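You operate a simulated robot arm through the tools that you are given. There is no shell and no other tool. Be economical: measure what you need, move in short steps, check, and stop when the job is done.

You run a simulated two-armed robot. Do the job below in one go: nothing can be reset, and whatever is moved stays where it is left.

TASK
Take the lid off the coolant bottle and lay it down on the right end of the work bench.

The check looks at the end state, three seconds after you hand in, the way a careful person would. Anything else that was tipped, shoved, dropped, spilled or broken makes it a failure. A push-on lid holds only when it is set on centred and level and pressed home; a screw cap is set on level and turned clockwise until tight.

THE ROBOT
Two 7-joint arms with two-finger parallel grippers on one trunk, on a base that drives. Base frame: it is fixed to the floor where the robot stands at the start and does not move with it; the origin is under the middle of the robot, x ahead of it, y to its left, z up; the surface under the hand at the start is at about z = 0.86. Units: m, rad, N and s.
The left shoulder is at the start at [0.05, 0.209, 1.246], the right one opposite. With the tool pointing down near the work surface each hand reaches from about 0.1 to 0.9 m from the robot's upright axis, wherever it stands, measured 20 degrees to its own side. Payload 4.4 kg a hand.
Tool frame (each hand has its own): the origin (TCP) lies between the finger pads and is the grasp point; the fingertips stand 0.023 m ahead of it; z points along the fingers, y is the line along which they close. The gripper opens to 0.094 m. The fingers are 0.038 m wide and 0.01 m thick; the gripper's body (0.054 by 0.096 m) begins 0.039 m behind the TCP.
Orientation is that of the tool frame in the base frame, as a unit quaternion [w, x, y, z]. With the fingers straight down and closing along the base's y, the tool's x points along the base's -x, its y along +y and its z along -z.

THE INTERFACE
- The arms move only by the tool servo_tool. It takes "left_deltas", "right_deltas" or both (then of equal length, played together; a hand with none holds still); each is text: rows parted by semicolons, each of 7 numbers parted by spaces: the gripper command, from -1 (shut) to 1 (fully open), values between in proportion, then the shift along the base's x, y, z in units of 400 mm (1.0 is 400 mm), then the turn, a rotation vector about the base's x, y, z in units of 60 degrees (1.0 is 60 degrees). In form: hand x y z wx wy wz; .... A call has 1 to 12 rows; each row is the pose to reach, as a shift and turn from the pose commanded when the call began. A call with a number of a shift or a turn outside -1 to 1 is refused whole. Each row takes 0.2 s and may step no farther than 0.05 m and 0.15 rad from the row before; otherwise, or with a gripper value out of range, the whole call is refused. A pose out of reach is approached as far as the arm can. The call stops where the force on the tool passes 40 N (or 10 N more than at its start, if that is more) or the arm is blocked; 0.2 s more then pass. Each finger travels about 0.108 m/s and halts on what it meets, pressing with about 38 N; the grip force reading is that of the motor and also rises with nothing between the fingers. The clock runs only during rows and for 0.2 s after the last one: add rows that repeat a pose to give the fingers time. The reply holds the time, the measured pose of the TCP, the force on the tool along the base axes, the opening and the grip force, in the units named above and with some noise, with the torque about the TCP (base axes, N m) and any sound that the robot's microphone picked up, and new pictures: "show" is both (left out), scene, wrist or none (wrist: the cameras of the hands that moved).
- Cameras (640 x 400 px; columns grow to the right, rows downward): "scene" is now at [0.1518, -0.0333, 1.4256]; the picture's right is [-0.36, -0.93, 0.00], its down [-0.46, 0.18, -0.87] and it looks along [0.81, -0.31, -0.50] (base axes); focal length 253 px, centre (320, 200). "left" rides on the left gripper at [0.086, -0.016, -0.074] in its tool frame; the picture's right is [0.18, 0.98, 0.00], its down [-0.58, 0.11, -0.81] and it looks along [-0.79, 0.15, 0.59] (tool axes); focal length 243 px, centre (320, 200). "right" rides on the right gripper at [0.086, 0.016, -0.075] in its tool frame; the picture's right is [-0.18, 0.98, 0.00], its down [-0.58, -0.11, -0.81] and it looks along [-0.79, -0.15, 0.59] (tool axes); focal length 243 px, centre (320, 200).
- move_column(by): slides the trunk up (or, below 0, down) by that many m; the arms and the scene camera ride with it, the base frame stays. It gives what a move gives, with no picture.
- drive_base(legs): drives the robot by 1 to 6 legs, each [ahead, left, turn to the left] in m, m and rad, along the robot's own axes; the way and the turn of a leg run together, so that a leg with both is an arc; at most 1.5 m and 3.142 rad a leg. The arms and the cameras ride along, it lands a little off, and it stops where it bumps. It gives what a move gives, and a new picture of the scene camera.
- turn_head(pan, tilt): turns the head with the scene camera to pan (to the left, within 1.396 rad either way) and tilt (down, from -0.506 to 1.204), counted from straight ahead of the robot. It gives what a move gives, and a new picture of the scene camera.
- point_at(camera, pixels): for up to 12 pixels [column, row] of the newest picture of that camera ("zoom" is the newest enlarged one), the place [x, y, z] in the base frame of the surface seen there, good to about 0.002 m. It takes no simulated time.
- inspect(camera, box): a new picture of the part [left, top, right, bottom] of that camera's present view, enlarged. It takes no simulated time.
- sign_off(): hands the job in; it is judged then, once.

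Work in short steps. Measure before you move; look again where a grasp or a placing could have gone wrong, and mend it. You have 80 turns and 260 pictures in all, those below and enlarged ones among them. Open the grippers and draw the arms clear of the work before you hand the job in, unless the task says otherwise; then end with one line.

The tools are called after "Request:" by a JSON object that holds its "fn" and its "kwargs". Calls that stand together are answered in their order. servo_tool: Moves the arms, as the interface text tells. Its arguments: {"type":"object","properties":{"left_deltas":{"type":"string"},"right_deltas":{"type":"string"},"show":{"type":"string","enum":["both","scene","wrist","none"]}},"required":[]} The other tools are called the same way: move_column (by) slides the trunk up or down; drive_base (legs) drives the base; turn_head (pan, tilt) turns the head that bears the scene camera; point_at (camera, pixels) gives the place of the surface under pixels of a picture; inspect (camera, box) takes an enlarged picture of a part of a camera's view; sign_off () hands the job in.

At the start:

```text
clock: 0.0
left_position: [0.5818, 0.0249, 1.2756]
left_tool_rot: [-0.001, 0.0, 1.0, 0.001]
left_wrist_force: [0.2, -0.6, 0.3]
left_ft_torque: [0.0, 0.03, -0.02]
left_gripper_width: 0.0942
left_gripper_force: 0.1
right_position: [0.4301, -0.4444, 1.2901]
right_tool_rot: [-0.001, 0.0, 1.0, 0.0]
right_wrist_force: [-0.6, 0.8, 0.7]
right_ft_torque: [0.0, 0.0, -0.02]
right_gripper_width: 0.0938
right_gripper_force: 0.1
trunk travel left (down, up): [-0.325, 0.238]
robot x, y, heading: [-0.0002, -0.0017, -0.002]
head pan, tilt: [-0.37, 0.52]
```

scene: 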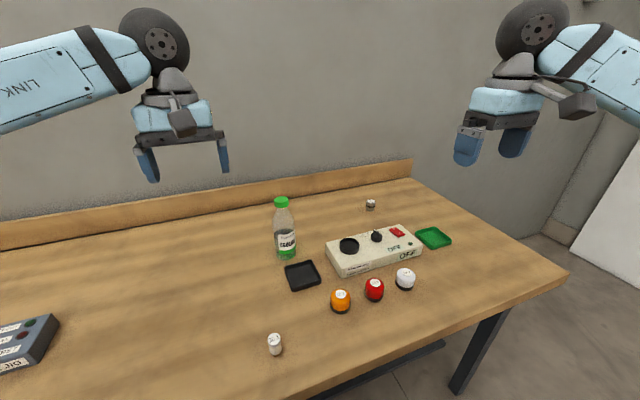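
right: 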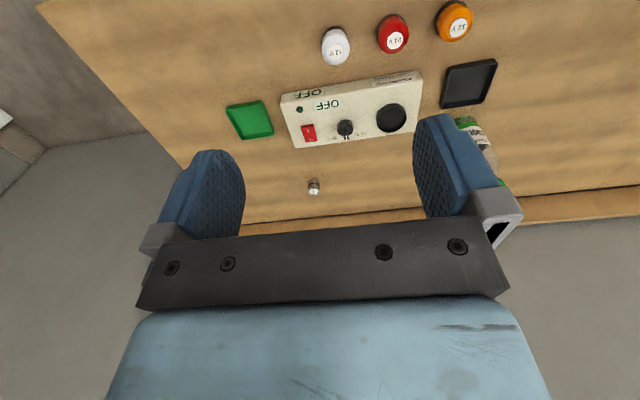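
left: 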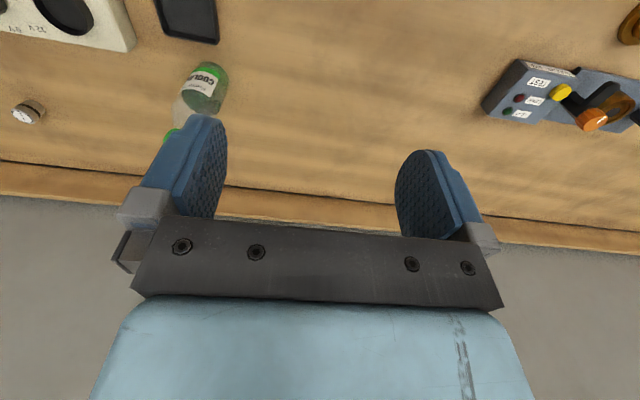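

The bottle with green cap is at scene (283,220), cap around (281,202). I'll measure it and zoom in.

Request:
{"fn": "inspect", "kwargs": {"camera": "scene", "box": [240, 180, 340, 270]}}

Request:
{"fn": "point_at", "kwargs": {"camera": "scene", "pixels": [[281, 199], [281, 204], [285, 240], [287, 259], [370, 204], [500, 260], [470, 225], [530, 270], [433, 238], [405, 278], [412, 163], [566, 275]]}}

Request:
{"fn": "inspect", "kwargs": {"camera": "scene", "box": [320, 160, 580, 320]}}

```text
4.44 times, centred on (290, 225) of scene
```

zoom: 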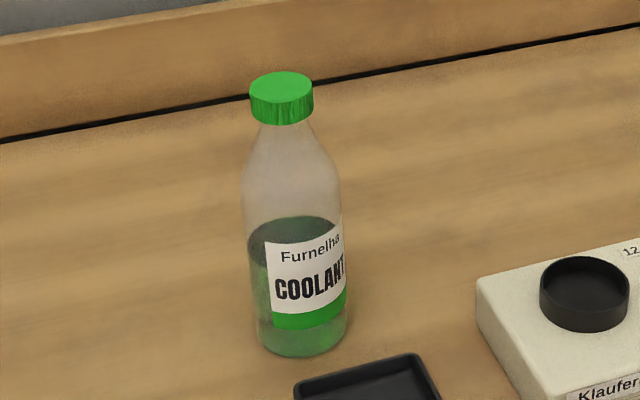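

```text
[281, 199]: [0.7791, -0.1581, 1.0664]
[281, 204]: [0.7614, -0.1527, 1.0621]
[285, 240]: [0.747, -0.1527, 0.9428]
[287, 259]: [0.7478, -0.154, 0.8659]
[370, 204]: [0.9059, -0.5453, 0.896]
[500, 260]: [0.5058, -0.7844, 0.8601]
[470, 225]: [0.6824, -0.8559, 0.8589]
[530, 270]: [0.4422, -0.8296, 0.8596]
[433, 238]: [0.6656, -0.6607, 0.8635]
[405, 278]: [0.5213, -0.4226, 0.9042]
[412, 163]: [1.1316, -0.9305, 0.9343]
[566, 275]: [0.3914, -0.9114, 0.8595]
```

```text
2.46 times, centred on (450, 240) of scene
```

zoom: 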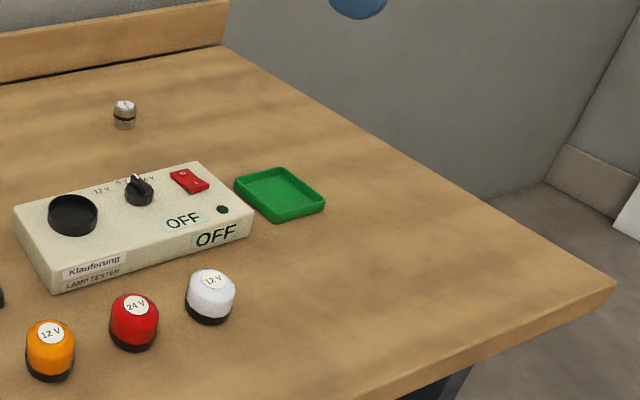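

The cap is green and ribbed, about 41 mm across, so probably a screw cap. Its axis is near (0.781,-0.158), and its top is at z≈1.066. The body is about 68 mm wide. I'll hold the body with the left hand, near horizontal, and turn the cap with the right hand from above. First I'll tilt the left hand.

Request:
{"fn": "servo_tool", "kwargs": {"left_deltas": "1 0 0.02 -0.03 0 -0.125 0; 1 0 0.04 -0.06 0 -0.25 0; 1 0 0.06 -0.09 0 -0.375 0; 1 0 0.08 -0.12 0 -0.5 0; 1 0 0.1 -0.15 0 -0.625 0; 1 0 0.12 -0.18 0 -0.75 0; 1 0 0.14 -0.21 0 -0.875 0; 1 0 0.15 -0.24 0 -1 0", "show": "scene"}}

```text
clock: 1.8
left_position: [0.5831, 0.0864, 1.1781]
left_tool_rot: [0.501, 0.0, 0.866, 0.0]
left_wrist_force: [0.6, -1.1, -0.3]
left_ft_torque: [0.01, 0.02, -0.01]
left_gripper_width: 0.0941
left_gripper_force: 0.1
right_position: [0.4308, -0.4455, 1.2904]
right_tool_rot: [0.001, 0.0, 1.0, 0.0]
right_wrist_force: [-0.6, 0.3, 0.8]
right_ft_torque: [-0.01, -0.03, 0.0]
right_gripper_width: 0.0941
right_gripper_force: 0.1
trunk travel left (down, up): [-0.325, 0.238]
robot x, y, heading: [0.0012, -0.0019, -0.006]
head pan, tilt: [-0.37, 0.52]
```

scene: 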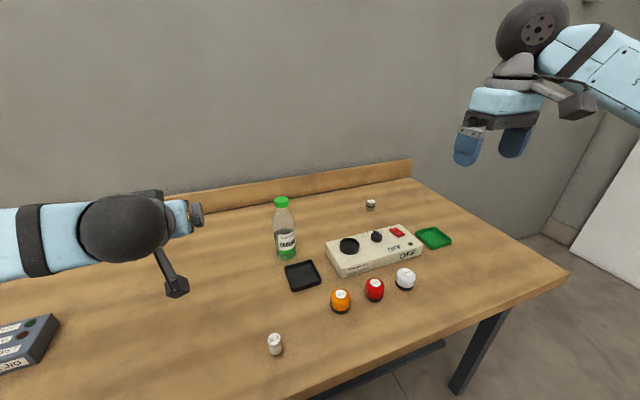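

The tilt went fine. Next I'll yaw left by -45° and lower the hand to a point about 0.16 m short of the bottle.

Request:
{"fn": "servo_tool", "kwargs": {"left_deltas": "1 0.036 -0.054 -0.054 -0.011 -0.0263 -0.1247; 1 0.072 -0.108 -0.108 -0.0218 -0.0527 -0.2493; 1 0.1075 -0.1625 -0.1625 -0.0328 -0.079 -0.374; 1 0.143 -0.217 -0.217 -0.0437 -0.1053 -0.4987; 1 0.179 -0.271 -0.271 -0.0546 -0.1317 -0.6233; 1 0.215 -0.325 -0.325 -0.0655 -0.158 -0.748; 1 0.215 -0.325 -0.325 -0.0655 -0.158 -0.748"}}

```text
clock: 3.4
left_position: [0.668, -0.0436, 1.0487]
left_tool_rot: [0.53, 0.314, 0.756, -0.22]
left_wrist_force: [-0.9, -0.6, 0.7]
left_ft_torque: [0.01, 0.0, -0.04]
left_gripper_width: 0.0941
left_gripper_force: 0.0
right_position: [0.4308, -0.4446, 1.2906]
right_tool_rot: [0.0, 0.0, 1.0, 0.0]
right_wrist_force: [-0.2, 1.2, 0.3]
right_ft_torque: [0.02, 0.02, -0.04]
right_gripper_width: 0.0939
right_gripper_force: 0.1
trunk travel left (down, up): [-0.325, 0.238]
robot x, y, heading: [-0.004, -0.0027, 0.003]
head pan, tilt: [-0.37, 0.52]
```

scene: 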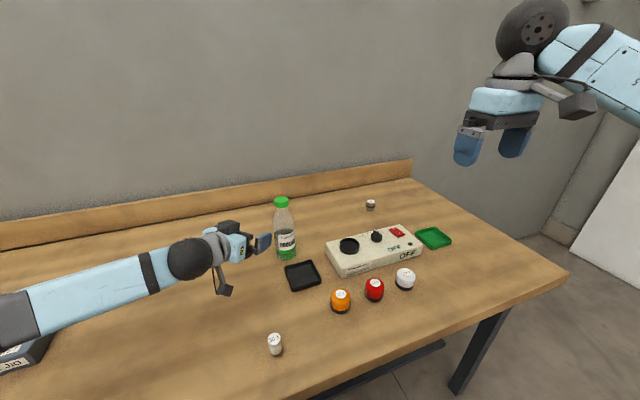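
left: 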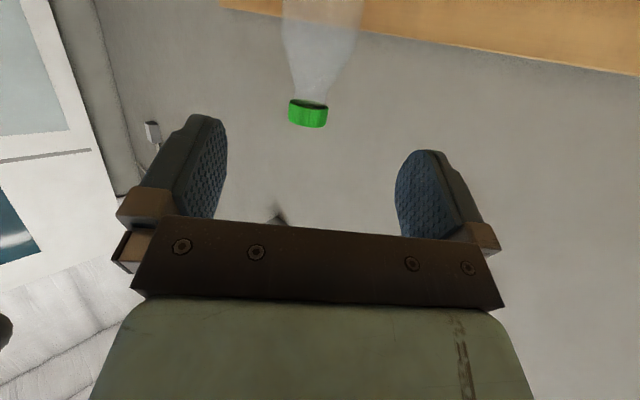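

The bottle sits well between the fingers in the left view (cap at 308,113). Before lowering, I'll check how much room the forearm and elbow have above the blue box.

Request:
{"fn": "point_at", "kwargs": {"camera": "scene", "pixels": [[15, 315], [15, 345], [60, 300], [150, 275], [190, 258], [45, 330], [222, 288], [280, 198], [281, 205], [286, 255]]}}

Request:
{"fn": "turn_head", "kwargs": {"pan": 0.2, "tilt": 0.7}}

```text
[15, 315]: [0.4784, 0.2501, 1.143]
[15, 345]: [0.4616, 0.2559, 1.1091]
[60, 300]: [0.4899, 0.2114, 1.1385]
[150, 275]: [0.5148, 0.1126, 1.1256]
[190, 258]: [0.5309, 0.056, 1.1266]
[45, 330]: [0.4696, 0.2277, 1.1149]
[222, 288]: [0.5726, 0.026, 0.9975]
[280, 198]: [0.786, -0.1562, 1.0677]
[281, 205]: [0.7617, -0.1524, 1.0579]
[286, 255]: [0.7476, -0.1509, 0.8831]
```

```text
clock: 4.4
left_position: [0.6685, -0.0426, 1.0478]
left_tool_rot: [0.531, 0.313, 0.757, -0.219]
left_wrist_force: [0.3, 0.9, 0.2]
left_ft_torque: [0.0, 0.02, -0.02]
left_gripper_width: 0.0943
left_gripper_force: 0.1
right_position: [0.4318, -0.4458, 1.2911]
right_tool_rot: [-0.001, 0.0, 1.0, 0.0]
right_wrist_force: [0.2, 0.6, 0.2]
right_ft_torque: [0.01, 0.01, 0.0]
right_gripper_width: 0.094
right_gripper_force: 0.2
trunk travel left (down, up): [-0.325, 0.238]
robot x, y, heading: [0.0011, 0.0023, 0.001]
head pan, tilt: [0.201, 0.7]
```

scene: 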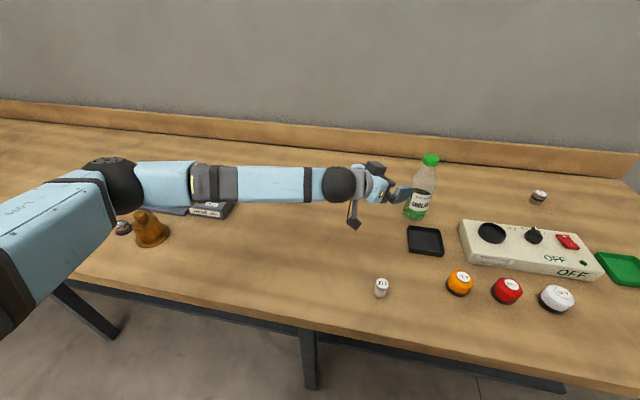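

The forearm passes over the blue box, and the elbow is near a bell at (150,228). I'll measure heights there.

Request:
{"fn": "point_at", "kwargs": {"camera": "scene", "pixels": [[140, 213], [150, 232], [122, 225], [215, 209], [120, 205], [110, 180], [180, 195], [60, 225], [158, 212], [195, 205]]}}

Request:
{"fn": "inspect", "kwargs": {"camera": "scene", "box": [60, 140, 260, 265]}}

```text
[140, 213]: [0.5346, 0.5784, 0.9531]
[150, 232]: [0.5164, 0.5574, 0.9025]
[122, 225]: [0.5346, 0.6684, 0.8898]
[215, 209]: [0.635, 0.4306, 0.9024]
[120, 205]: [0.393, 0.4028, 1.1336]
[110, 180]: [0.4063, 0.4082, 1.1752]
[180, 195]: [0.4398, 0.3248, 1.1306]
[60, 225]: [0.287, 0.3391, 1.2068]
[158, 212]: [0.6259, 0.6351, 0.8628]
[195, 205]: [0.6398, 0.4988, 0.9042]
```

```text
3.20 times, centred on (160, 202) of scene
```

zoom: 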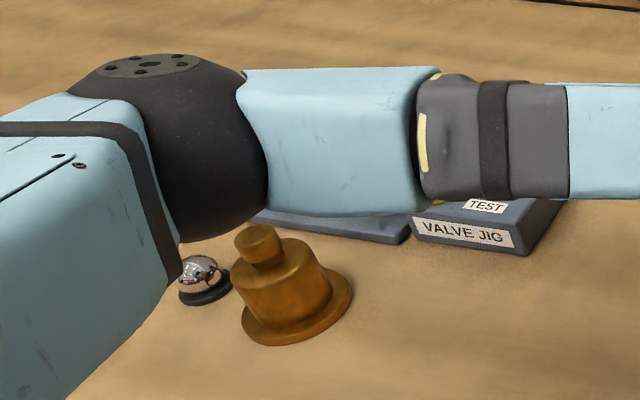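

Elbow at z≈1.15 leaves plenty of clearance over things at ≤0.955. I'll lower the left hand to z≈0.945, still short of the bottle.

Request:
{"fn": "servo_tool", "kwargs": {"left_deltas": "1 0 0 -0.09 0 0 0; 1 0 0 -0.18 0 0 0; 1 0 0 -0.26 0 0 0; 1 0 0 -0.26 0 0 0"}}

```text
clock: 5.4
left_position: [0.6673, -0.0444, 0.9448]
left_tool_rot: [0.53, 0.313, 0.757, -0.218]
left_wrist_force: [0.6, -0.4, 0.4]
left_ft_torque: [-0.01, -0.01, 0.03]
left_gripper_width: 0.0941
left_gripper_force: 0.0
right_position: [0.4304, -0.4444, 1.2908]
right_tool_rot: [0.0, -0.001, 1.0, 0.0]
right_wrist_force: [-0.1, 0.9, -0.8]
right_ft_torque: [-0.01, 0.01, -0.02]
right_gripper_width: 0.094
right_gripper_force: 0.1
trunk travel left (down, up): [-0.325, 0.238]
robot x, y, heading: [0.0012, -0.0065, -0.006]
head pan, tilt: [0.201, 0.7]
```

scene: 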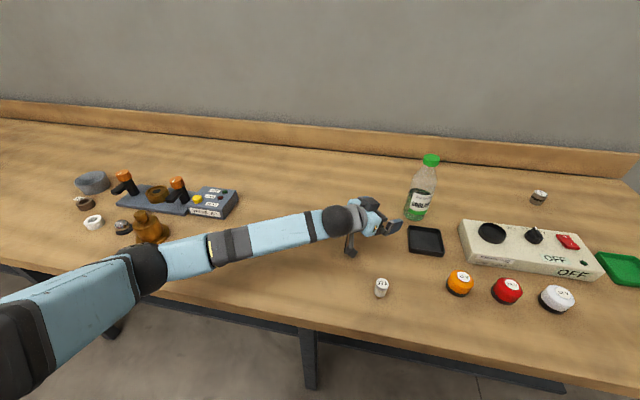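
left: 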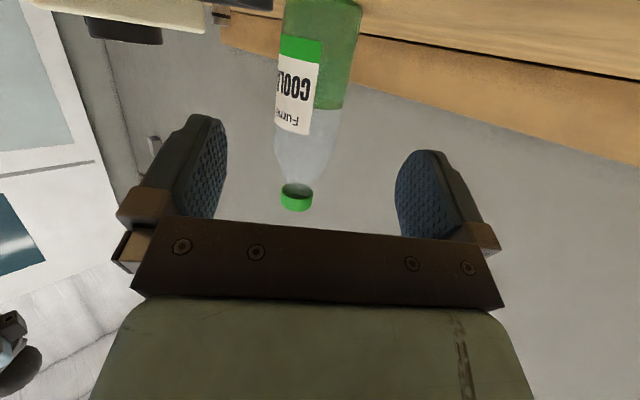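

Now I'll measure the bottle from both cameras to confirm the axis before advancing.

Request:
{"fn": "point_at", "kwargs": {"camera": "left", "pixels": [[284, 80], [310, 80], [338, 80], [305, 130], [297, 200], [320, 20]]}}

Request:
{"fn": "point_at", "kwargs": {"camera": "scene", "pixels": [[421, 200], [416, 215], [431, 158], [430, 164], [350, 252], [425, 240], [424, 180]]}}

Request:
{"fn": "inspect", "kwargs": {"camera": "scene", "box": [330, 140, 490, 260]}}

```text
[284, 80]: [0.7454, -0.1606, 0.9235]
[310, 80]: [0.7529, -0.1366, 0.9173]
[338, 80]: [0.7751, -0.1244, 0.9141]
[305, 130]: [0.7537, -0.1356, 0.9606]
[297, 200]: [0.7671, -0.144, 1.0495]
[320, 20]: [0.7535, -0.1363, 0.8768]
```

```text
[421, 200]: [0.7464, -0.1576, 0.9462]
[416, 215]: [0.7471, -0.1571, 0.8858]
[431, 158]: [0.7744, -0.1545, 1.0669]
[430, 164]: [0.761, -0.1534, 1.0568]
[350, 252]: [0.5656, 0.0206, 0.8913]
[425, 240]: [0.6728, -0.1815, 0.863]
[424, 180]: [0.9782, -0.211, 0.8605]
```

```text
3.33 times, centred on (410, 200) of scene
```

zoom: 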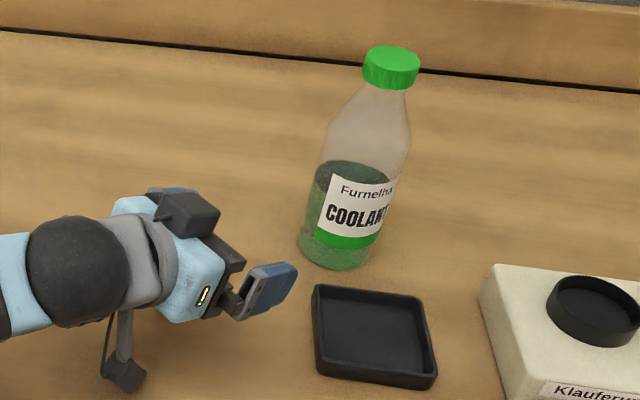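

Circle fit gives an axis of (0.779,-0.158) and r=0.034, and the hand is lined up to within about 1 mm. I'll slide forward around the body, fingers open.

Request:
{"fn": "servo_tool", "kwargs": {"left_deltas": "1 0.05 -0.051 0 0 0 0; 1 0.1 -0.102 0 0 0 0; 1 0.15 -0.153 0 0 0 0; 1 0.2 -0.204 0 0 0 0; 1 0.23 -0.235 0 0 0 0; 1 0.2575 -0.2625 0 0 0 0; 1 0.2575 -0.2625 0 0 0 0"}}

```text
clock: 7.0
left_position: [0.7712, -0.1472, 0.9446]
left_tool_rot: [0.53, 0.313, 0.757, -0.22]
left_wrist_force: [0.2, -0.6, 0.0]
left_ft_torque: [-0.04, 0.02, 0.04]
left_gripper_width: 0.0939
left_gripper_force: 0.0
right_position: [0.431, -0.4453, 1.2893]
right_tool_rot: [0.001, 0.0, 1.0, 0.0]
right_wrist_force: [0.2, 0.3, -0.1]
right_ft_torque: [-0.01, 0.01, 0.02]
right_gripper_width: 0.0939
right_gripper_force: 0.0
trunk travel left (down, up): [-0.325, 0.238]
robot x, y, heading: [-0.0007, -0.0035, -0.001]
head pan, tilt: [0.201, 0.7]
```

scene: 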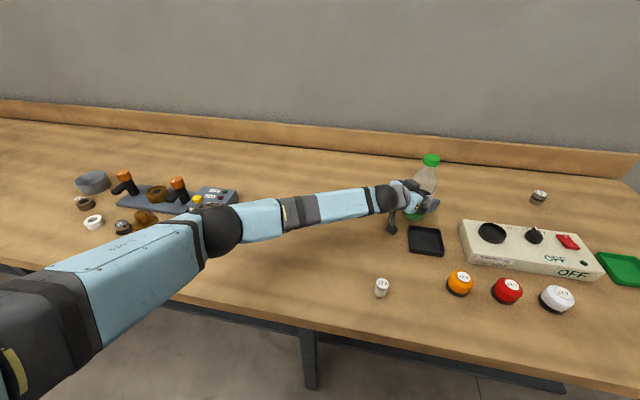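
left: 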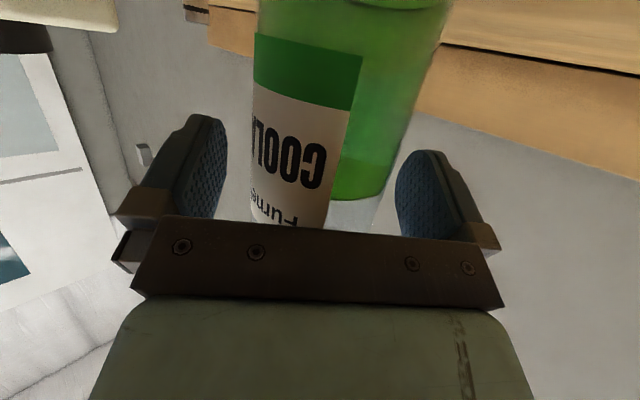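

The bottle is between the pads. I'll close on it.

Request:
{"fn": "servo_tool", "kwargs": {"left_deltas": "0.45 0 0 0 0 0 0; 0.3 0 0 0 0 0 0; 0 0 0 0 0 0 0; -0.5 0 0 0 0 0 0; -1 0 0 0 0 0 0"}}

Request:
{"fn": "turn_head", "kwargs": {"pan": -0.25, "tilt": 0.5}}

```text
clock: 8.2
left_position: [0.7722, -0.149, 0.9439]
left_tool_rot: [0.529, 0.314, 0.757, -0.219]
left_wrist_force: [1.7, -0.2, 1.0]
left_ft_torque: [0.04, -0.1, -0.01]
left_gripper_width: 0.0666
left_gripper_force: 38.1
right_position: [0.4303, -0.4442, 1.2911]
right_tool_rot: [0.0, -0.001, 1.0, -0.001]
right_wrist_force: [0.1, 0.8, -1.0]
right_ft_torque: [-0.01, -0.02, 0.02]
right_gripper_width: 0.0941
right_gripper_force: 0.1
trunk travel left (down, up): [-0.325, 0.238]
robot x, y, heading: [-0.0015, -0.0039, -0.004]
head pan, tilt: [0.201, 0.7]
```

scene: 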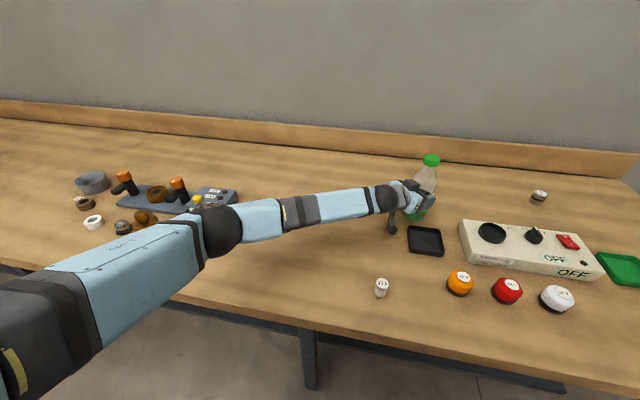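
left: 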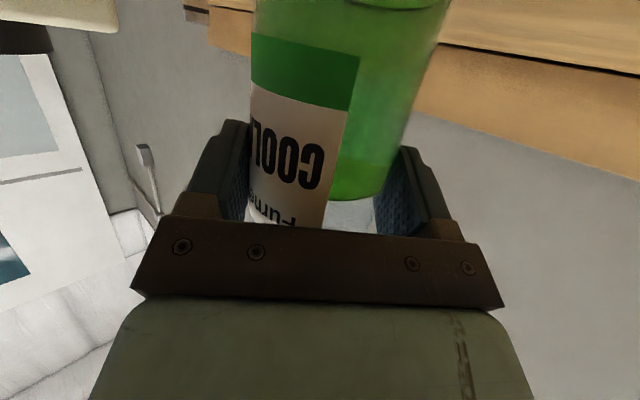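

```text
clock: 9.1
left_position: [0.7723, -0.1499, 0.9449]
left_tool_rot: [0.53, 0.313, 0.757, -0.219]
left_wrist_force: [0.1, -0.5, 0.2]
left_ft_torque: [0.04, -0.04, 0.04]
left_gripper_width: 0.0665
left_gripper_force: 38.0
right_position: [0.431, -0.446, 1.2911]
right_tool_rot: [0.0, 0.0, 1.0, 0.001]
right_wrist_force: [-0.6, 0.6, -0.4]
right_ft_torque: [-0.01, 0.0, 0.03]
right_gripper_width: 0.0938
right_gripper_force: 0.2
trunk travel left (down, up): [-0.325, 0.238]
robot x, y, heading: [-0.0027, -0.0027, -0.001]
head pan, tilt: [-0.25, 0.499]
```

scene: 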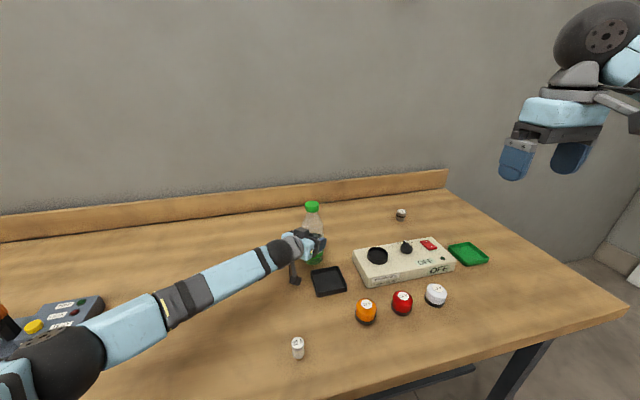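

The bottle is gripped (0.0666 m, 38 N) and did not shift. Next I'll bring the right hand above the cap, pre-turned 60° clockwise so there is room to unscrew.

Request:
{"fn": "servo_tool", "kwargs": {"right_deltas": "1 0.0725 0.06 0 0 0 -0.08; 1 0.145 0.12 0 0 0 -0.16; 1 0.2175 0.18 0 0 0 -0.25; 1 0.29 0.239 0 0 0 -0.33; 1 0.3625 0.299 0 0 0 -0.42; 1 0.435 0.359 -0.02 0 0 -0.5; 1 0.5075 0.419 -0.04 0 0 -0.58; 1 0.58 0.479 -0.06 0 0 -0.67; 1 0.6525 0.538 -0.08 0 0 -0.75; 1 0.725 0.598 -0.1 0 0 -0.83; 1 0.7975 0.658 -0.12 0 0 -0.92; 1 0.87 0.718 -0.14 0 0 -1"}}

```text
clock: 11.7
left_position: [0.7717, -0.149, 0.9442]
left_tool_rot: [0.53, 0.313, 0.757, -0.22]
left_wrist_force: [-1.2, 1.0, 0.6]
left_ft_torque: [0.17, 0.0, -0.03]
left_gripper_width: 0.0665
left_gripper_force: 38.0
right_position: [0.7788, -0.1553, 1.235]
right_tool_rot: [0.001, 0.501, 0.865, 0.0]
right_wrist_force: [0.6, 0.4, 0.2]
right_ft_torque: [-0.03, 0.0, -0.01]
right_gripper_width: 0.0942
right_gripper_force: 0.0
trunk travel left (down, up): [-0.325, 0.238]
robot x, y, heading: [-0.0029, -0.0015, 0.0]
head pan, tilt: [-0.25, 0.499]
```

scene: 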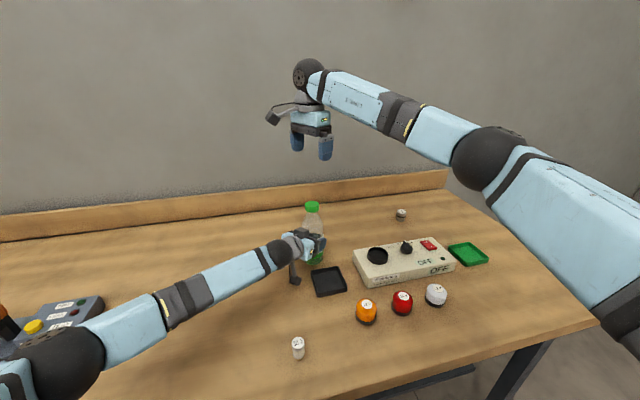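
right: 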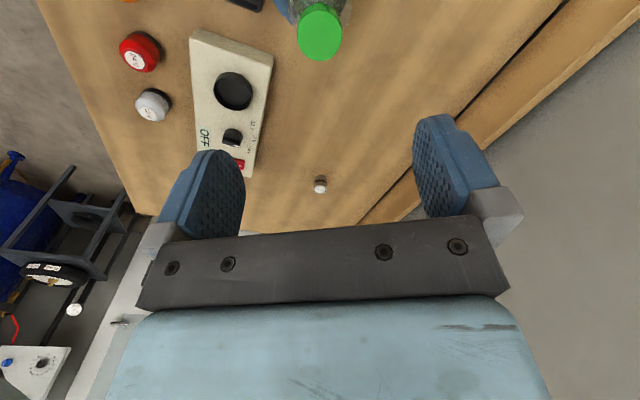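

The hand is over the cap, which the right view shows at (320,33). I'll measure its rim and top.

Request:
{"fn": "point_at", "kwargs": {"camera": "right", "pixels": [[300, 30], [341, 28], [320, 6], [320, 32], [320, 58]]}}

Request:
{"fn": "inspect", "kwargs": {"camera": "right", "box": [260, 0, 380, 75]}}

Request:
{"fn": "inspect", "kwargs": {"camera": "scene", "box": [280, 190, 344, 230]}}

```text
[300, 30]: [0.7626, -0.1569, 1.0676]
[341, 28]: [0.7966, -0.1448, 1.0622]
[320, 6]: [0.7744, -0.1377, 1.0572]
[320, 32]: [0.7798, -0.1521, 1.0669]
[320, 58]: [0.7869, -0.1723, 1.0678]
```

```text
5.33 times, centred on (320, 38) of right
```

zoom: 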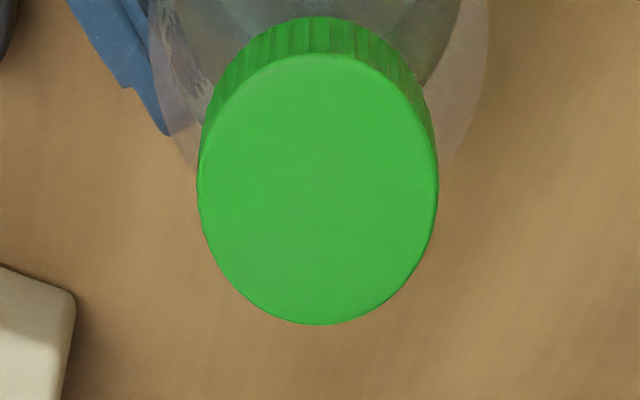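

```text
10.00 times, centred on (312, 210) of scene
```

zoom: 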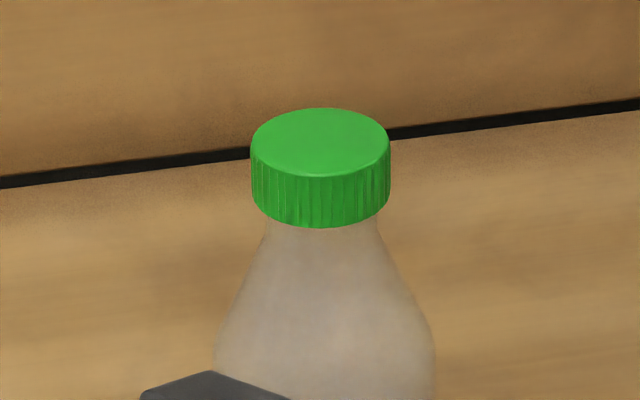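

The cap is centred at about (0.780,-0.155), from z≈1.051 to 1.067. I'll lower the right hand so the TCP is at z≈1.072.

Request:
{"fn": "servo_tool", "kwargs": {"right_deltas": "1 0.003 0 -0.1 0 0 0; 1 0.003 0 -0.2 0 0 0; 1 0.003 0 -0.27 0 0 0; 1 0.003 0 -0.33 0 0 0; 1 0.003 0 -0.37 0 0 0; 1 0.003 0 -0.405 0 0 0; 1 0.003 0 -0.405 0 0 0"}}

Request:
{"fn": "inspect", "kwargs": {"camera": "scene", "box": [260, 150, 372, 220]}}

```text
clock: 13.3
left_position: [0.7719, -0.1495, 0.9442]
left_tool_rot: [0.53, 0.313, 0.756, -0.22]
left_wrist_force: [0.3, -0.6, 0.7]
left_ft_torque: [-0.13, 0.08, -0.07]
left_gripper_width: 0.0664
left_gripper_force: 37.3
right_position: [0.7809, -0.1595, 1.071]
right_tool_rot: [0.001, 0.5, 0.866, 0.0]
right_wrist_force: [0.8, -0.2, -0.8]
right_ft_torque: [0.0, -0.02, 0.02]
right_gripper_width: 0.094
right_gripper_force: 0.0
trunk travel left (down, up): [-0.325, 0.238]
robot x, y, heading: [0.001, 0.0019, -0.003]
head pan, tilt: [-0.25, 0.499]
```

scene: 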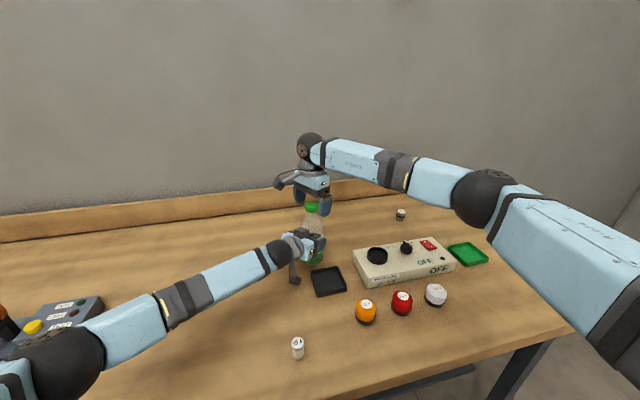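
right: 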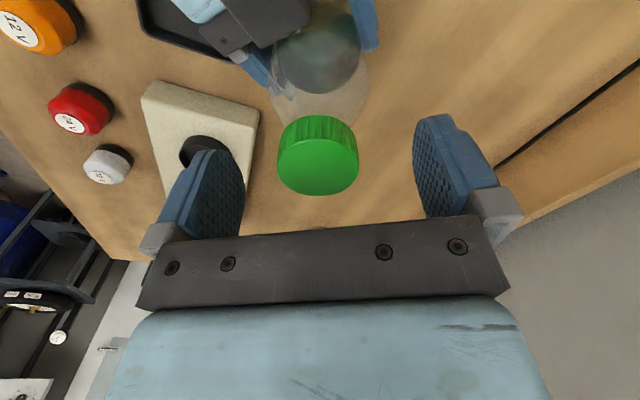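

```text
5.71 times, centred on (316, 185) of scene
```

zoom: 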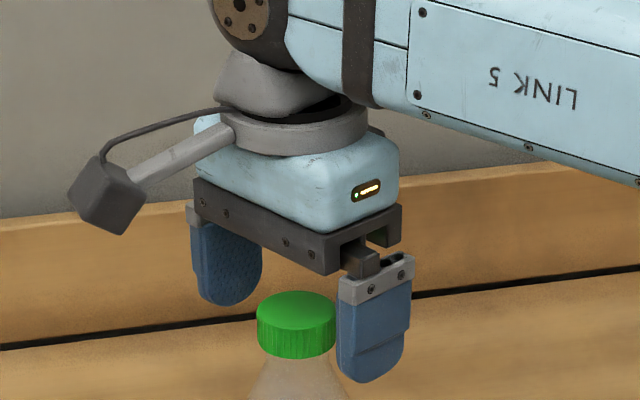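

The cap is at (318,155) in the right view, between the pads. I'll recheck its centre at this close range.

Request:
{"fn": "point_at", "kwargs": {"camera": "right", "pixels": [[279, 165], [357, 162], [318, 193], [318, 143], [318, 168], [298, 168], [338, 168]]}}

```text
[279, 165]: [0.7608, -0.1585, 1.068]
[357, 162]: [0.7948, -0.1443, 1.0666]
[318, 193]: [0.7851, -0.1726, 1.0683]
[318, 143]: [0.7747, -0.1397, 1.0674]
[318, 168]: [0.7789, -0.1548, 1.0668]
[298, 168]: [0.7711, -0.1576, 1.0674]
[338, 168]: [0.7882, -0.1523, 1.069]
```

The hand is centred on the cap to about 1 mm. I'll close on the cap.

Request:
{"fn": "servo_tool", "kwargs": {"right_deltas": "0.2 -0.002 0.002 0 0 0 0; -0.1 -0.002 0.002 0 0 0 0; -0.4 -0.002 0.002 0 0 0 0; -0.7 -0.002 0.002 0 0 0 0; -1 -0.002 0.002 0 0 0 0", "show": "wrist"}}

```text
clock: 14.5
left_position: [0.7716, -0.1489, 0.9439]
left_tool_rot: [0.53, 0.314, 0.757, -0.219]
left_wrist_force: [2.6, -1.5, -0.2]
left_ft_torque: [-0.03, 0.27, -0.06]
left_gripper_width: 0.0665
left_gripper_force: 38.3
right_position: [0.7808, -0.1562, 1.0723]
right_tool_rot: [0.0, 0.5, 0.866, 0.0]
right_wrist_force: [-3.3, 0.4, -0.1]
right_ft_torque: [-0.01, 0.03, 0.11]
right_gripper_width: 0.0376
right_gripper_force: 38.0
trunk travel left (down, up): [-0.325, 0.238]
robot x, y, heading: [-0.0025, -0.0018, 0.003]
head pan, tilt: [-0.25, 0.499]
```

right: 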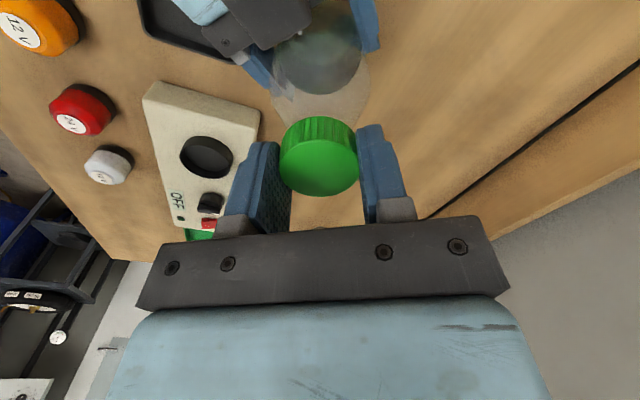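

The cap is gripped (0.0376 m). I'll turn it 60° counter-clockwise and watch the torque.

Request:
{"fn": "servo_tool", "kwargs": {"right_deltas": "-1 0 0 0 0 0 0.125; -1 0 0 0 0 0 0.25; -1 0 0 0 0 0 0.375; -1 0 0 0 0 0 0.5; -1 0 0 0.001 0 0 0.625; -1 0 0 0.001 0 0 0.75; -1 0 0 0.001 0 0 0.875; -1 0 0 0.002 0 0 1"}}

```text
clock: 16.3
left_position: [0.7724, -0.1486, 0.9442]
left_tool_rot: [0.53, 0.313, 0.757, -0.219]
left_wrist_force: [0.4, -0.5, -0.1]
left_ft_torque: [0.23, -0.01, 0.03]
left_gripper_width: 0.0662
left_gripper_force: 38.1
right_position: [0.7794, -0.1569, 1.0733]
right_tool_rot: [0.0, -0.001, 1.0, 0.0]
right_wrist_force: [0.8, 1.4, -0.3]
right_ft_torque: [0.04, 0.03, 0.0]
right_gripper_width: 0.0379
right_gripper_force: 37.8
trunk travel left (down, up): [-0.325, 0.238]
robot x, y, heading: [0.0012, -0.0003, 0.003]
head pan, tilt: [-0.25, 0.499]
```

scene: 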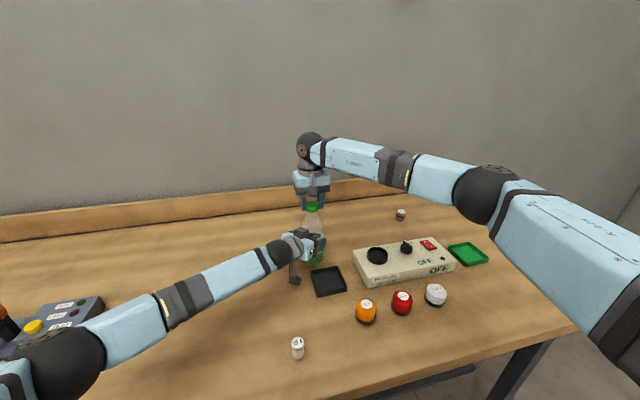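
right: 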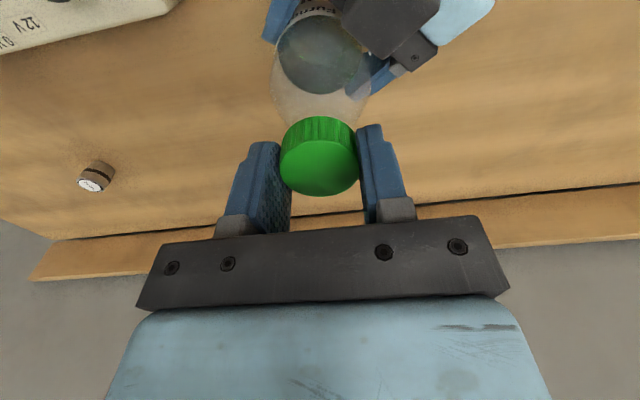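

It turned smoothly with almost no torque and the bottle is still. Another 60°.

Request:
{"fn": "servo_tool", "kwargs": {"right_deltas": "-1 0 0 0 0 0 0.125; -1 0 0 0 0 0 0.25; -1 0 0 0 0 0 0.375; -1 0 0 0.001 0 0 0.5; -1 0 0 0.001 0 0 0.625; -1 0 0 0.001 0 0 0.75; -1 0 0 0.001 0 0 0.875; -1 0 0 0.002 0 0 1", "show": "wrist"}}

```text
clock: 18.1
left_position: [0.7725, -0.1483, 0.9441]
left_tool_rot: [0.53, 0.314, 0.757, -0.22]
left_wrist_force: [-0.4, 0.3, -0.5]
left_ft_torque: [-0.06, -0.01, -0.02]
left_gripper_width: 0.0662
left_gripper_force: 38.4
right_position: [0.7783, -0.1568, 1.0733]
right_tool_rot: [0.001, -0.259, 0.966, 0.0]
right_wrist_force: [0.2, 0.1, -0.3]
right_ft_torque: [0.01, 0.01, 0.0]
right_gripper_width: 0.0377
right_gripper_force: 38.6
right hand out of reach, approached as far as the arm can: row 5, 6, 7, 8
trunk travel left (down, up): [-0.325, 0.238]
robot x, y, heading: [0.0011, -0.0005, -0.001]
head pan, tilt: [-0.25, 0.499]
```

right: 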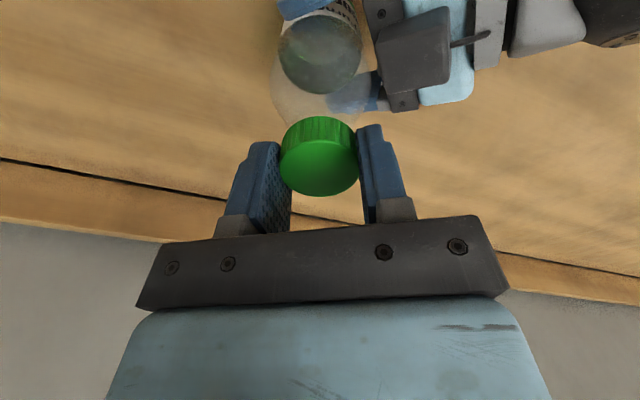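

The joint limit stopped it at +30°, so the cap has turned 90°. I'll try a small lift of 6 mm to see whether it is free.

Request:
{"fn": "servo_tool", "kwargs": {"right_deltas": "-1 0 0 0.005 0 0 0; -1 0 0 0.01 0 0 0; -1 0 0 0.015 0 0 0", "show": "none"}}

Request:
{"fn": "inspect", "kwargs": {"camera": "scene", "box": [272, 180, 352, 230]}}

```text
clock: 18.9
left_position: [0.7709, -0.15, 0.9473]
left_tool_rot: [0.531, 0.314, 0.755, -0.221]
left_wrist_force: [-4.7, 1.7, 22.6]
left_ft_torque: [-0.33, -0.26, -0.03]
left_gripper_width: 0.0667
left_gripper_force: 38.0
right_position: [0.7797, -0.1586, 1.0781]
right_tool_rot: [-0.002, -0.259, 0.966, -0.001]
right_wrist_force: [4.5, -2.0, -25.7]
right_ft_torque: [-0.15, -0.43, 0.02]
right_gripper_width: 0.038
right_gripper_force: 38.2
trunk travel left (down, up): [-0.325, 0.238]
robot x, y, heading: [-0.0023, -0.0009, 0.003]
head pan, tilt: [-0.25, 0.499]
```

```text
8.00 times, centred on (312, 205) of scene
```

zoom: 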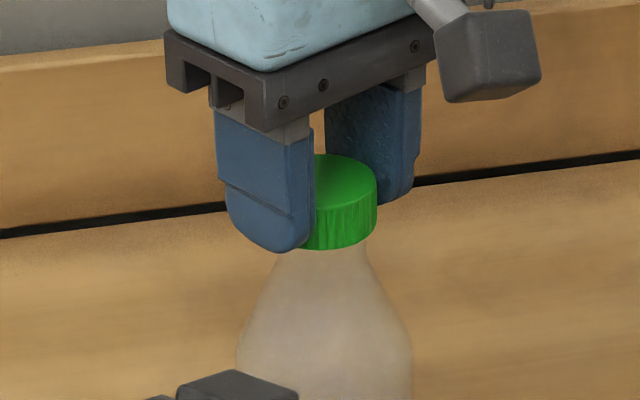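

It is still threaded (25 N pull), so it is a screw cap. I'll lower back to relieve the load, open, and rotate the hand back.

Request:
{"fn": "servo_tool", "kwargs": {"right_deltas": "-1 0 0 -0.008 0 0 0; -1 0 0 -0.015 0 0 0; 0.3 0 0 -0.015 0 0 0; 0.5 0 0 -0.015 0 0 0; 0.5 0 0 -0.015 0 0 -0.14; 0.5 0 0 -0.015 0 0 -0.28; 0.5 0 0 -0.015 0 0 -0.42; 0.5 0 0 -0.015 0 0 -0.56; 0.5 0 0 -0.015 0 0 -0.7; 0.5 0 0 -0.015 0 0 -0.84; 0.5 0 0 -0.015 0 0 -0.97; 0.5 0 0 -0.015 0 0 -1", "show": "wrist"}}

```text
clock: 21.5
left_position: [0.7709, -0.149, 0.9442]
left_tool_rot: [0.53, 0.313, 0.757, -0.219]
left_wrist_force: [-0.7, 0.6, -0.6]
left_ft_torque: [0.04, 0.07, 0.02]
left_gripper_width: 0.0663
left_gripper_force: 38.1
right_position: [0.7795, -0.1571, 1.0741]
right_tool_rot: [-0.001, 0.26, 0.966, 0.0]
right_wrist_force: [1.0, -0.6, -0.7]
right_ft_torque: [-0.03, -0.03, 0.0]
right_gripper_width: 0.0706
right_gripper_force: 0.0
trunk travel left (down, up): [-0.325, 0.238]
robot x, y, heading: [0.0035, 0.0015, -0.002]
head pan, tilt: [-0.25, 0.499]
```

right: 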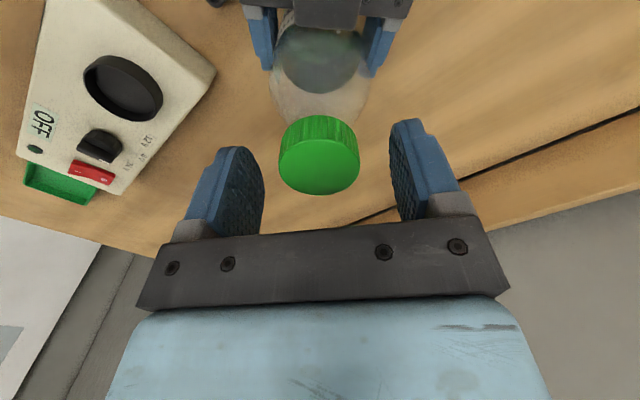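

The hand is now at yaw -30°. I'll turn it back two more steps of 60° to gain range.

Request:
{"fn": "servo_tool", "kwargs": {"right_deltas": "0.5 0 0 0 0 0 -0.14; 0.5 0 0 0 0 0 -0.28; 0.5 0 0 0 0 0 -0.42; 0.5 0 0 0 0 0 -0.56; 0.5 0 0 0 0 0 -0.7; 0.5 0 0 0 0 0 -0.84; 0.5 0 0 0 0 0 -0.97; 0.5 0 0 0 0 0 -1", "show": "none"}}

Request:
{"fn": "servo_tool", "kwargs": {"right_deltas": "0.5 0 0 0 0 0 -0.14; 0.5 0 0 0 0 0 -0.28; 0.5 0 0 0 0 0 -0.42; 0.5 0 0 0 0 0 -0.56; 0.5 0 0 0 0 0 -0.7; 0.5 0 0 0 0 0 -0.84; 0.5 0 0 0 0 0 -0.97; 0.5 0 0 0 0 0 -1"}}

```text
clock: 23.3
left_position: [0.7702, -0.1497, 0.9438]
left_tool_rot: [0.53, 0.313, 0.757, -0.219]
left_wrist_force: [-0.1, 1.0, -1.0]
left_ft_torque: [0.11, 0.05, 0.02]
left_gripper_width: 0.0661
left_gripper_force: 38.0
right_position: [0.7791, -0.156, 1.074]
right_tool_rot: [0.0, 0.707, 0.707, 0.001]
right_wrist_force: [0.4, -0.3, -0.3]
right_ft_torque: [0.01, 0.0, -0.01]
right_gripper_width: 0.0705
right_gripper_force: 0.0
trunk travel left (down, up): [-0.325, 0.238]
robot x, y, heading: [0.003, 0.0035, -0.004]
head pan, tilt: [-0.25, 0.499]
```

```text
clock: 25.1
left_position: [0.7706, -0.1489, 0.9441]
left_tool_rot: [0.53, 0.313, 0.757, -0.219]
left_wrist_force: [-0.1, 1.1, -1.3]
left_ft_torque: [0.0, -0.03, 0.01]
left_gripper_width: 0.0664
left_gripper_force: 38.5
right_position: [0.7805, -0.1578, 1.074]
right_tool_rot: [0.0, 0.966, 0.257, 0.0]
right_wrist_force: [0.0, -0.3, 0.0]
right_ft_torque: [0.0, -0.04, 0.02]
right_gripper_width: 0.0705
right_gripper_force: 0.1
trunk travel left (down, up): [-0.325, 0.238]
robot x, y, heading: [-0.0046, 0.0029, -0.0]
head pan, tilt: [-0.25, 0.499]
```

scene: 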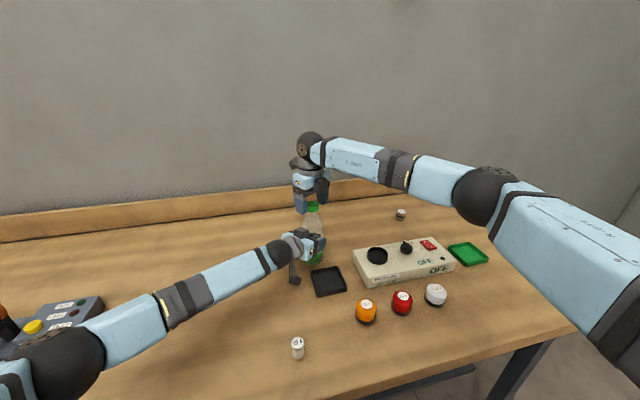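
right: 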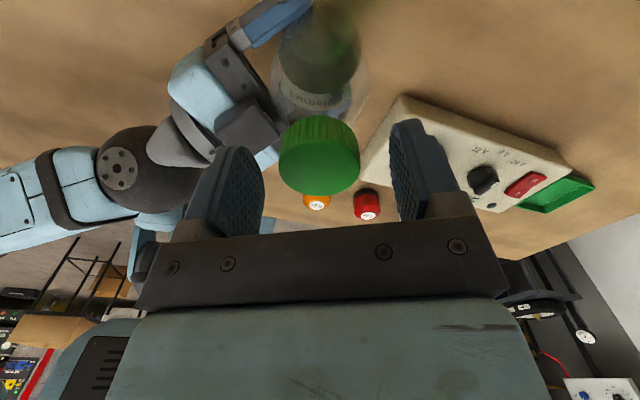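

Yaw is now -150°. I'll grip the cap and turn it in three 60° steps, rising slightly as I go.

Request:
{"fn": "servo_tool", "kwargs": {"right_deltas": "-0.3 0 0 0 0 0 0; -1 0 0 0 0 0 0; -1 0 0 0 0 0 0; -1 0 0 0 0 0 0; -1 0 0 0 0 0 0.125; -1 0 0 0 0 0 0.25; -1 0 0 0 0 0 0.375; -1 0 0 0 0 0 0.5; -1 0 0 0.001 0 0 0.625; -1 0 0 0.001 0 0 0.75; -1 0 0 0.001 0 0 0.875; -1 0 0 0.0015 0 0 1", "show": "none"}}

Request:
{"fn": "servo_tool", "kwargs": {"right_deltas": "-1 0 0 0 0 0 0.125; -1 0 0 0 0 0 0.25; -1 0 0 0 0 0 0.375; -1 0 0 0 0 0 0.5; -1 0 0 0.001 0 0 0.625; -1 0 0 0.001 0 0 0.75; -1 0 0 0.001 0 0 0.875; -1 0 0 0.0015 0 0 1", "show": "none"}}

Request:
{"fn": "servo_tool", "kwargs": {"right_deltas": "-1 0 0 0 0 0 0.125; -1 0 0 0 0 0 0.25; -1 0 0 0 0 0 0.375; -1 0 0 0 0 0 0.5; -1 0 0 0.001 0 0 0.625; -1 0 0 0.001 0 0 0.75; -1 0 0 0.001 0 0 0.875; -1 0 0 0.0015 0 0 0.95"}}

```text
clock: 27.7
left_position: [0.7716, -0.1487, 0.9445]
left_tool_rot: [0.53, 0.312, 0.757, -0.218]
left_wrist_force: [2.9, -2.3, -0.7]
left_ft_torque: [0.01, 0.12, 0.05]
left_gripper_width: 0.0664
left_gripper_force: 38.2
right_position: [0.7793, -0.1578, 1.075]
right_tool_rot: [0.0, 0.706, 0.708, 0.001]
right_wrist_force: [-2.9, 1.7, 2.3]
right_ft_torque: [0.02, 0.07, 0.03]
right_gripper_width: 0.0378
right_gripper_force: 38.0
trunk travel left (down, up): [-0.325, 0.238]
robot x, y, heading: [0.0031, 0.0002, 0.001]
head pan, tilt: [-0.25, 0.499]
```

```text
clock: 29.5
left_position: [0.7702, -0.1486, 0.9434]
left_tool_rot: [0.531, 0.312, 0.757, -0.219]
left_wrist_force: [3.9, -1.8, -1.9]
left_ft_torque: [-0.09, 0.49, -0.01]
left_gripper_width: 0.0665
left_gripper_force: 38.1
right_position: [0.7794, -0.1576, 1.0748]
right_tool_rot: [0.001, 0.258, 0.966, 0.0]
right_wrist_force: [-5.1, -0.5, 2.0]
right_ft_torque: [0.03, 0.12, 0.01]
right_gripper_width: 0.0376
right_gripper_force: 38.0
trunk travel left (down, up): [-0.325, 0.238]
robot x, y, heading: [0.0001, 0.0004, 0.001]
head pan, tilt: [-0.25, 0.499]
```

```text
clock: 31.3
left_position: [0.7709, -0.1487, 0.9435]
left_tool_rot: [0.53, 0.314, 0.757, -0.22]
left_wrist_force: [4.2, -0.2, -0.6]
left_ft_torque: [-0.07, 0.44, 0.03]
left_gripper_width: 0.0664
left_gripper_force: 37.9
right_position: [0.7788, -0.1564, 1.0766]
right_tool_rot: [0.0, -0.234, 0.972, 0.0]
right_wrist_force: [-3.9, -0.5, 0.1]
right_ft_torque: [-0.02, 0.14, 0.0]
right_gripper_width: 0.0376
right_gripper_force: 38.0
trunk travel left (down, up): [-0.325, 0.238]
robot x, y, heading: [-0.0008, -0.0011, -0.002]
head pan, tilt: [-0.25, 0.499]
```

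scene: 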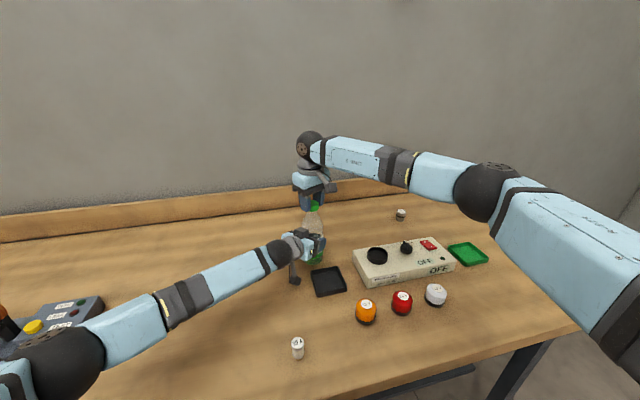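
right: 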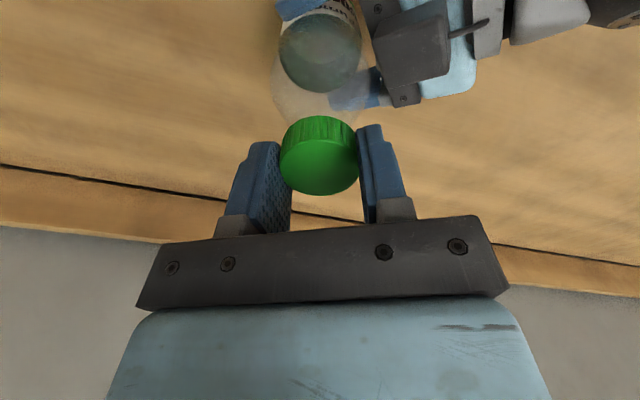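

The cap has now turned about 267° in total. I'll try a light lift again.

Request:
{"fn": "servo_tool", "kwargs": {"right_deltas": "-1 0 0 0.004 0 0 0; -1 0 0 0.008 0 0 0; -1 0 0 0.01 0 0 0", "show": "none"}}

```text
clock: 32.1
left_position: [0.7714, -0.1487, 0.9451]
left_tool_rot: [0.531, 0.314, 0.756, -0.221]
left_wrist_force: [-0.5, 2.3, 12.0]
left_ft_torque: [-0.28, 0.08, 0.03]
left_gripper_width: 0.0665
left_gripper_force: 38.4
right_position: [0.7798, -0.1579, 1.0788]
right_tool_rot: [-0.001, -0.234, 0.972, -0.001]
right_wrist_force: [0.6, -2.2, -15.3]
right_ft_torque: [-0.07, -0.24, -0.01]
right_gripper_width: 0.0375
right_gripper_force: 38.4
trunk travel left (down, up): [-0.325, 0.238]
robot x, y, heading: [-0.0009, -0.0029, -0.001]
head pan, tilt: [-0.25, 0.499]
```

It is still threaded (15 N). I'll release the load and do another backward reset of 177°.

Request:
{"fn": "servo_tool", "kwargs": {"right_deltas": "-1 0 0 -0.005 0 0 0; -1 0 0 -0.009 0 0 0; 0.3 0 0 -0.009 0 0 0; 0.5 0 0 -0.009 0 0 0; 0.5 0 0 -0.009 0 0 -0.14; 0.5 0 0 -0.009 0 0 -0.28; 0.5 0 0 -0.009 0 0 -0.42; 0.5 0 0 -0.009 0 0 -0.56; 0.5 0 0 -0.009 0 0 -0.7; 0.5 0 0 -0.009 0 0 -0.84; 0.5 0 0 -0.009 0 0 -0.97; 0.5 0 0 -0.009 0 0 -1", "show": "wrist"}}

Request:
{"fn": "servo_tool", "kwargs": {"right_deltas": "0.5 0 0 0 0 0 -0.14; 0.5 0 0 0 0 0 -0.28; 0.5 0 0 0 0 0 -0.42; 0.5 0 0 0 0 0 -0.56; 0.5 0 0 0 0 0 -0.7; 0.5 0 0 0 0 0 -0.84; 0.5 0 0 0 0 0 -0.97; 0.5 0 0 0 0 0 -1", "show": "none"}}

Request:
{"fn": "servo_tool", "kwargs": {"right_deltas": "0.5 0 0 0 0 0 -0.14; 0.5 0 0 0 0 0 -0.28; 0.5 0 0 0 0 0 -0.42; 0.5 0 0 0 0 0 -0.56; 0.5 0 0 0 0 0 -0.7; 0.5 0 0 0 0 0 -0.84; 0.5 0 0 0 0 0 -0.97; 0.5 0 0 0 0 0 -1", "show": "wrist"}}

```text
clock: 34.7
left_position: [0.7703, -0.1489, 0.944]
left_tool_rot: [0.53, 0.313, 0.757, -0.219]
left_wrist_force: [-1.8, 0.1, 0.5]
left_ft_torque: [-0.03, 0.01, -0.02]
left_gripper_width: 0.0667
left_gripper_force: 38.7
right_position: [0.7801, -0.1578, 1.0761]
right_tool_rot: [0.0, 0.285, 0.958, 0.0]
right_wrist_force: [-0.6, 0.3, 0.0]
right_ft_torque: [-0.01, 0.01, 0.04]
right_gripper_width: 0.0704
right_gripper_force: 0.1
trunk travel left (down, up): [-0.325, 0.238]
robot x, y, heading: [0.0029, -0.0025, -0.001]
head pan, tilt: [-0.25, 0.499]
```

right: 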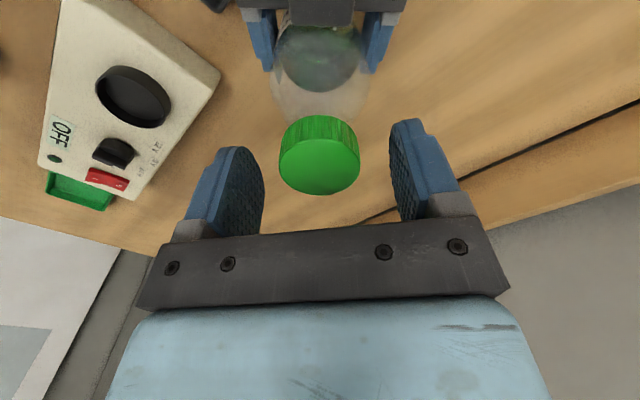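

```text
clock: 36.5
left_position: [0.7716, -0.1493, 0.944]
left_tool_rot: [0.53, 0.313, 0.757, -0.219]
left_wrist_force: [-1.0, 0.3, -0.7]
left_ft_torque: [0.0, 0.02, 0.01]
left_gripper_width: 0.0666
left_gripper_force: 38.1
right_position: [0.7793, -0.1568, 1.0767]
right_tool_rot: [0.0, 0.726, 0.688, 0.0]
right_wrist_force: [0.2, 0.3, 0.0]
right_ft_torque: [0.0, -0.02, 0.02]
right_gripper_width: 0.0706
right_gripper_force: 0.0
trunk travel left (down, up): [-0.325, 0.238]
robot x, y, heading: [0.0015, -0.0014, -0.0]
head pan, tilt: [-0.25, 0.499]
```

```text
clock: 38.3
left_position: [0.7706, -0.1487, 0.9441]
left_tool_rot: [0.53, 0.313, 0.757, -0.219]
left_wrist_force: [-0.5, 1.0, -0.6]
left_ft_torque: [-0.01, -0.04, 0.01]
left_gripper_width: 0.0665
left_gripper_force: 38.2
right_position: [0.7796, -0.1566, 1.0765]
right_tool_rot: [0.0, 0.973, 0.232, 0.0]
right_wrist_force: [-0.4, -0.5, 0.0]
right_ft_torque: [0.03, -0.03, 0.01]
right_gripper_width: 0.0704
right_gripper_force: 0.0
trunk travel left (down, up): [-0.325, 0.238]
robot x, y, heading: [-0.0017, -0.0009, 0.002]
head pan, tilt: [-0.25, 0.499]
```

right: 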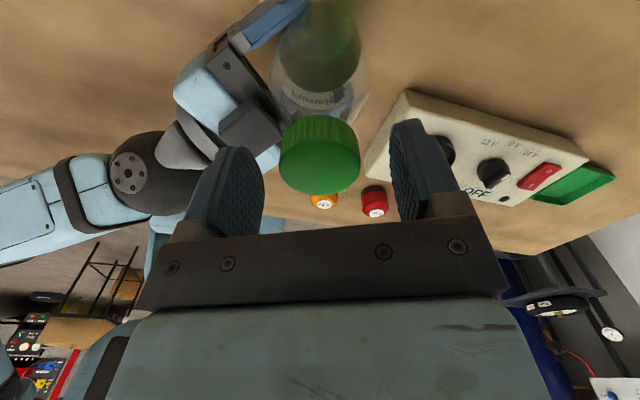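

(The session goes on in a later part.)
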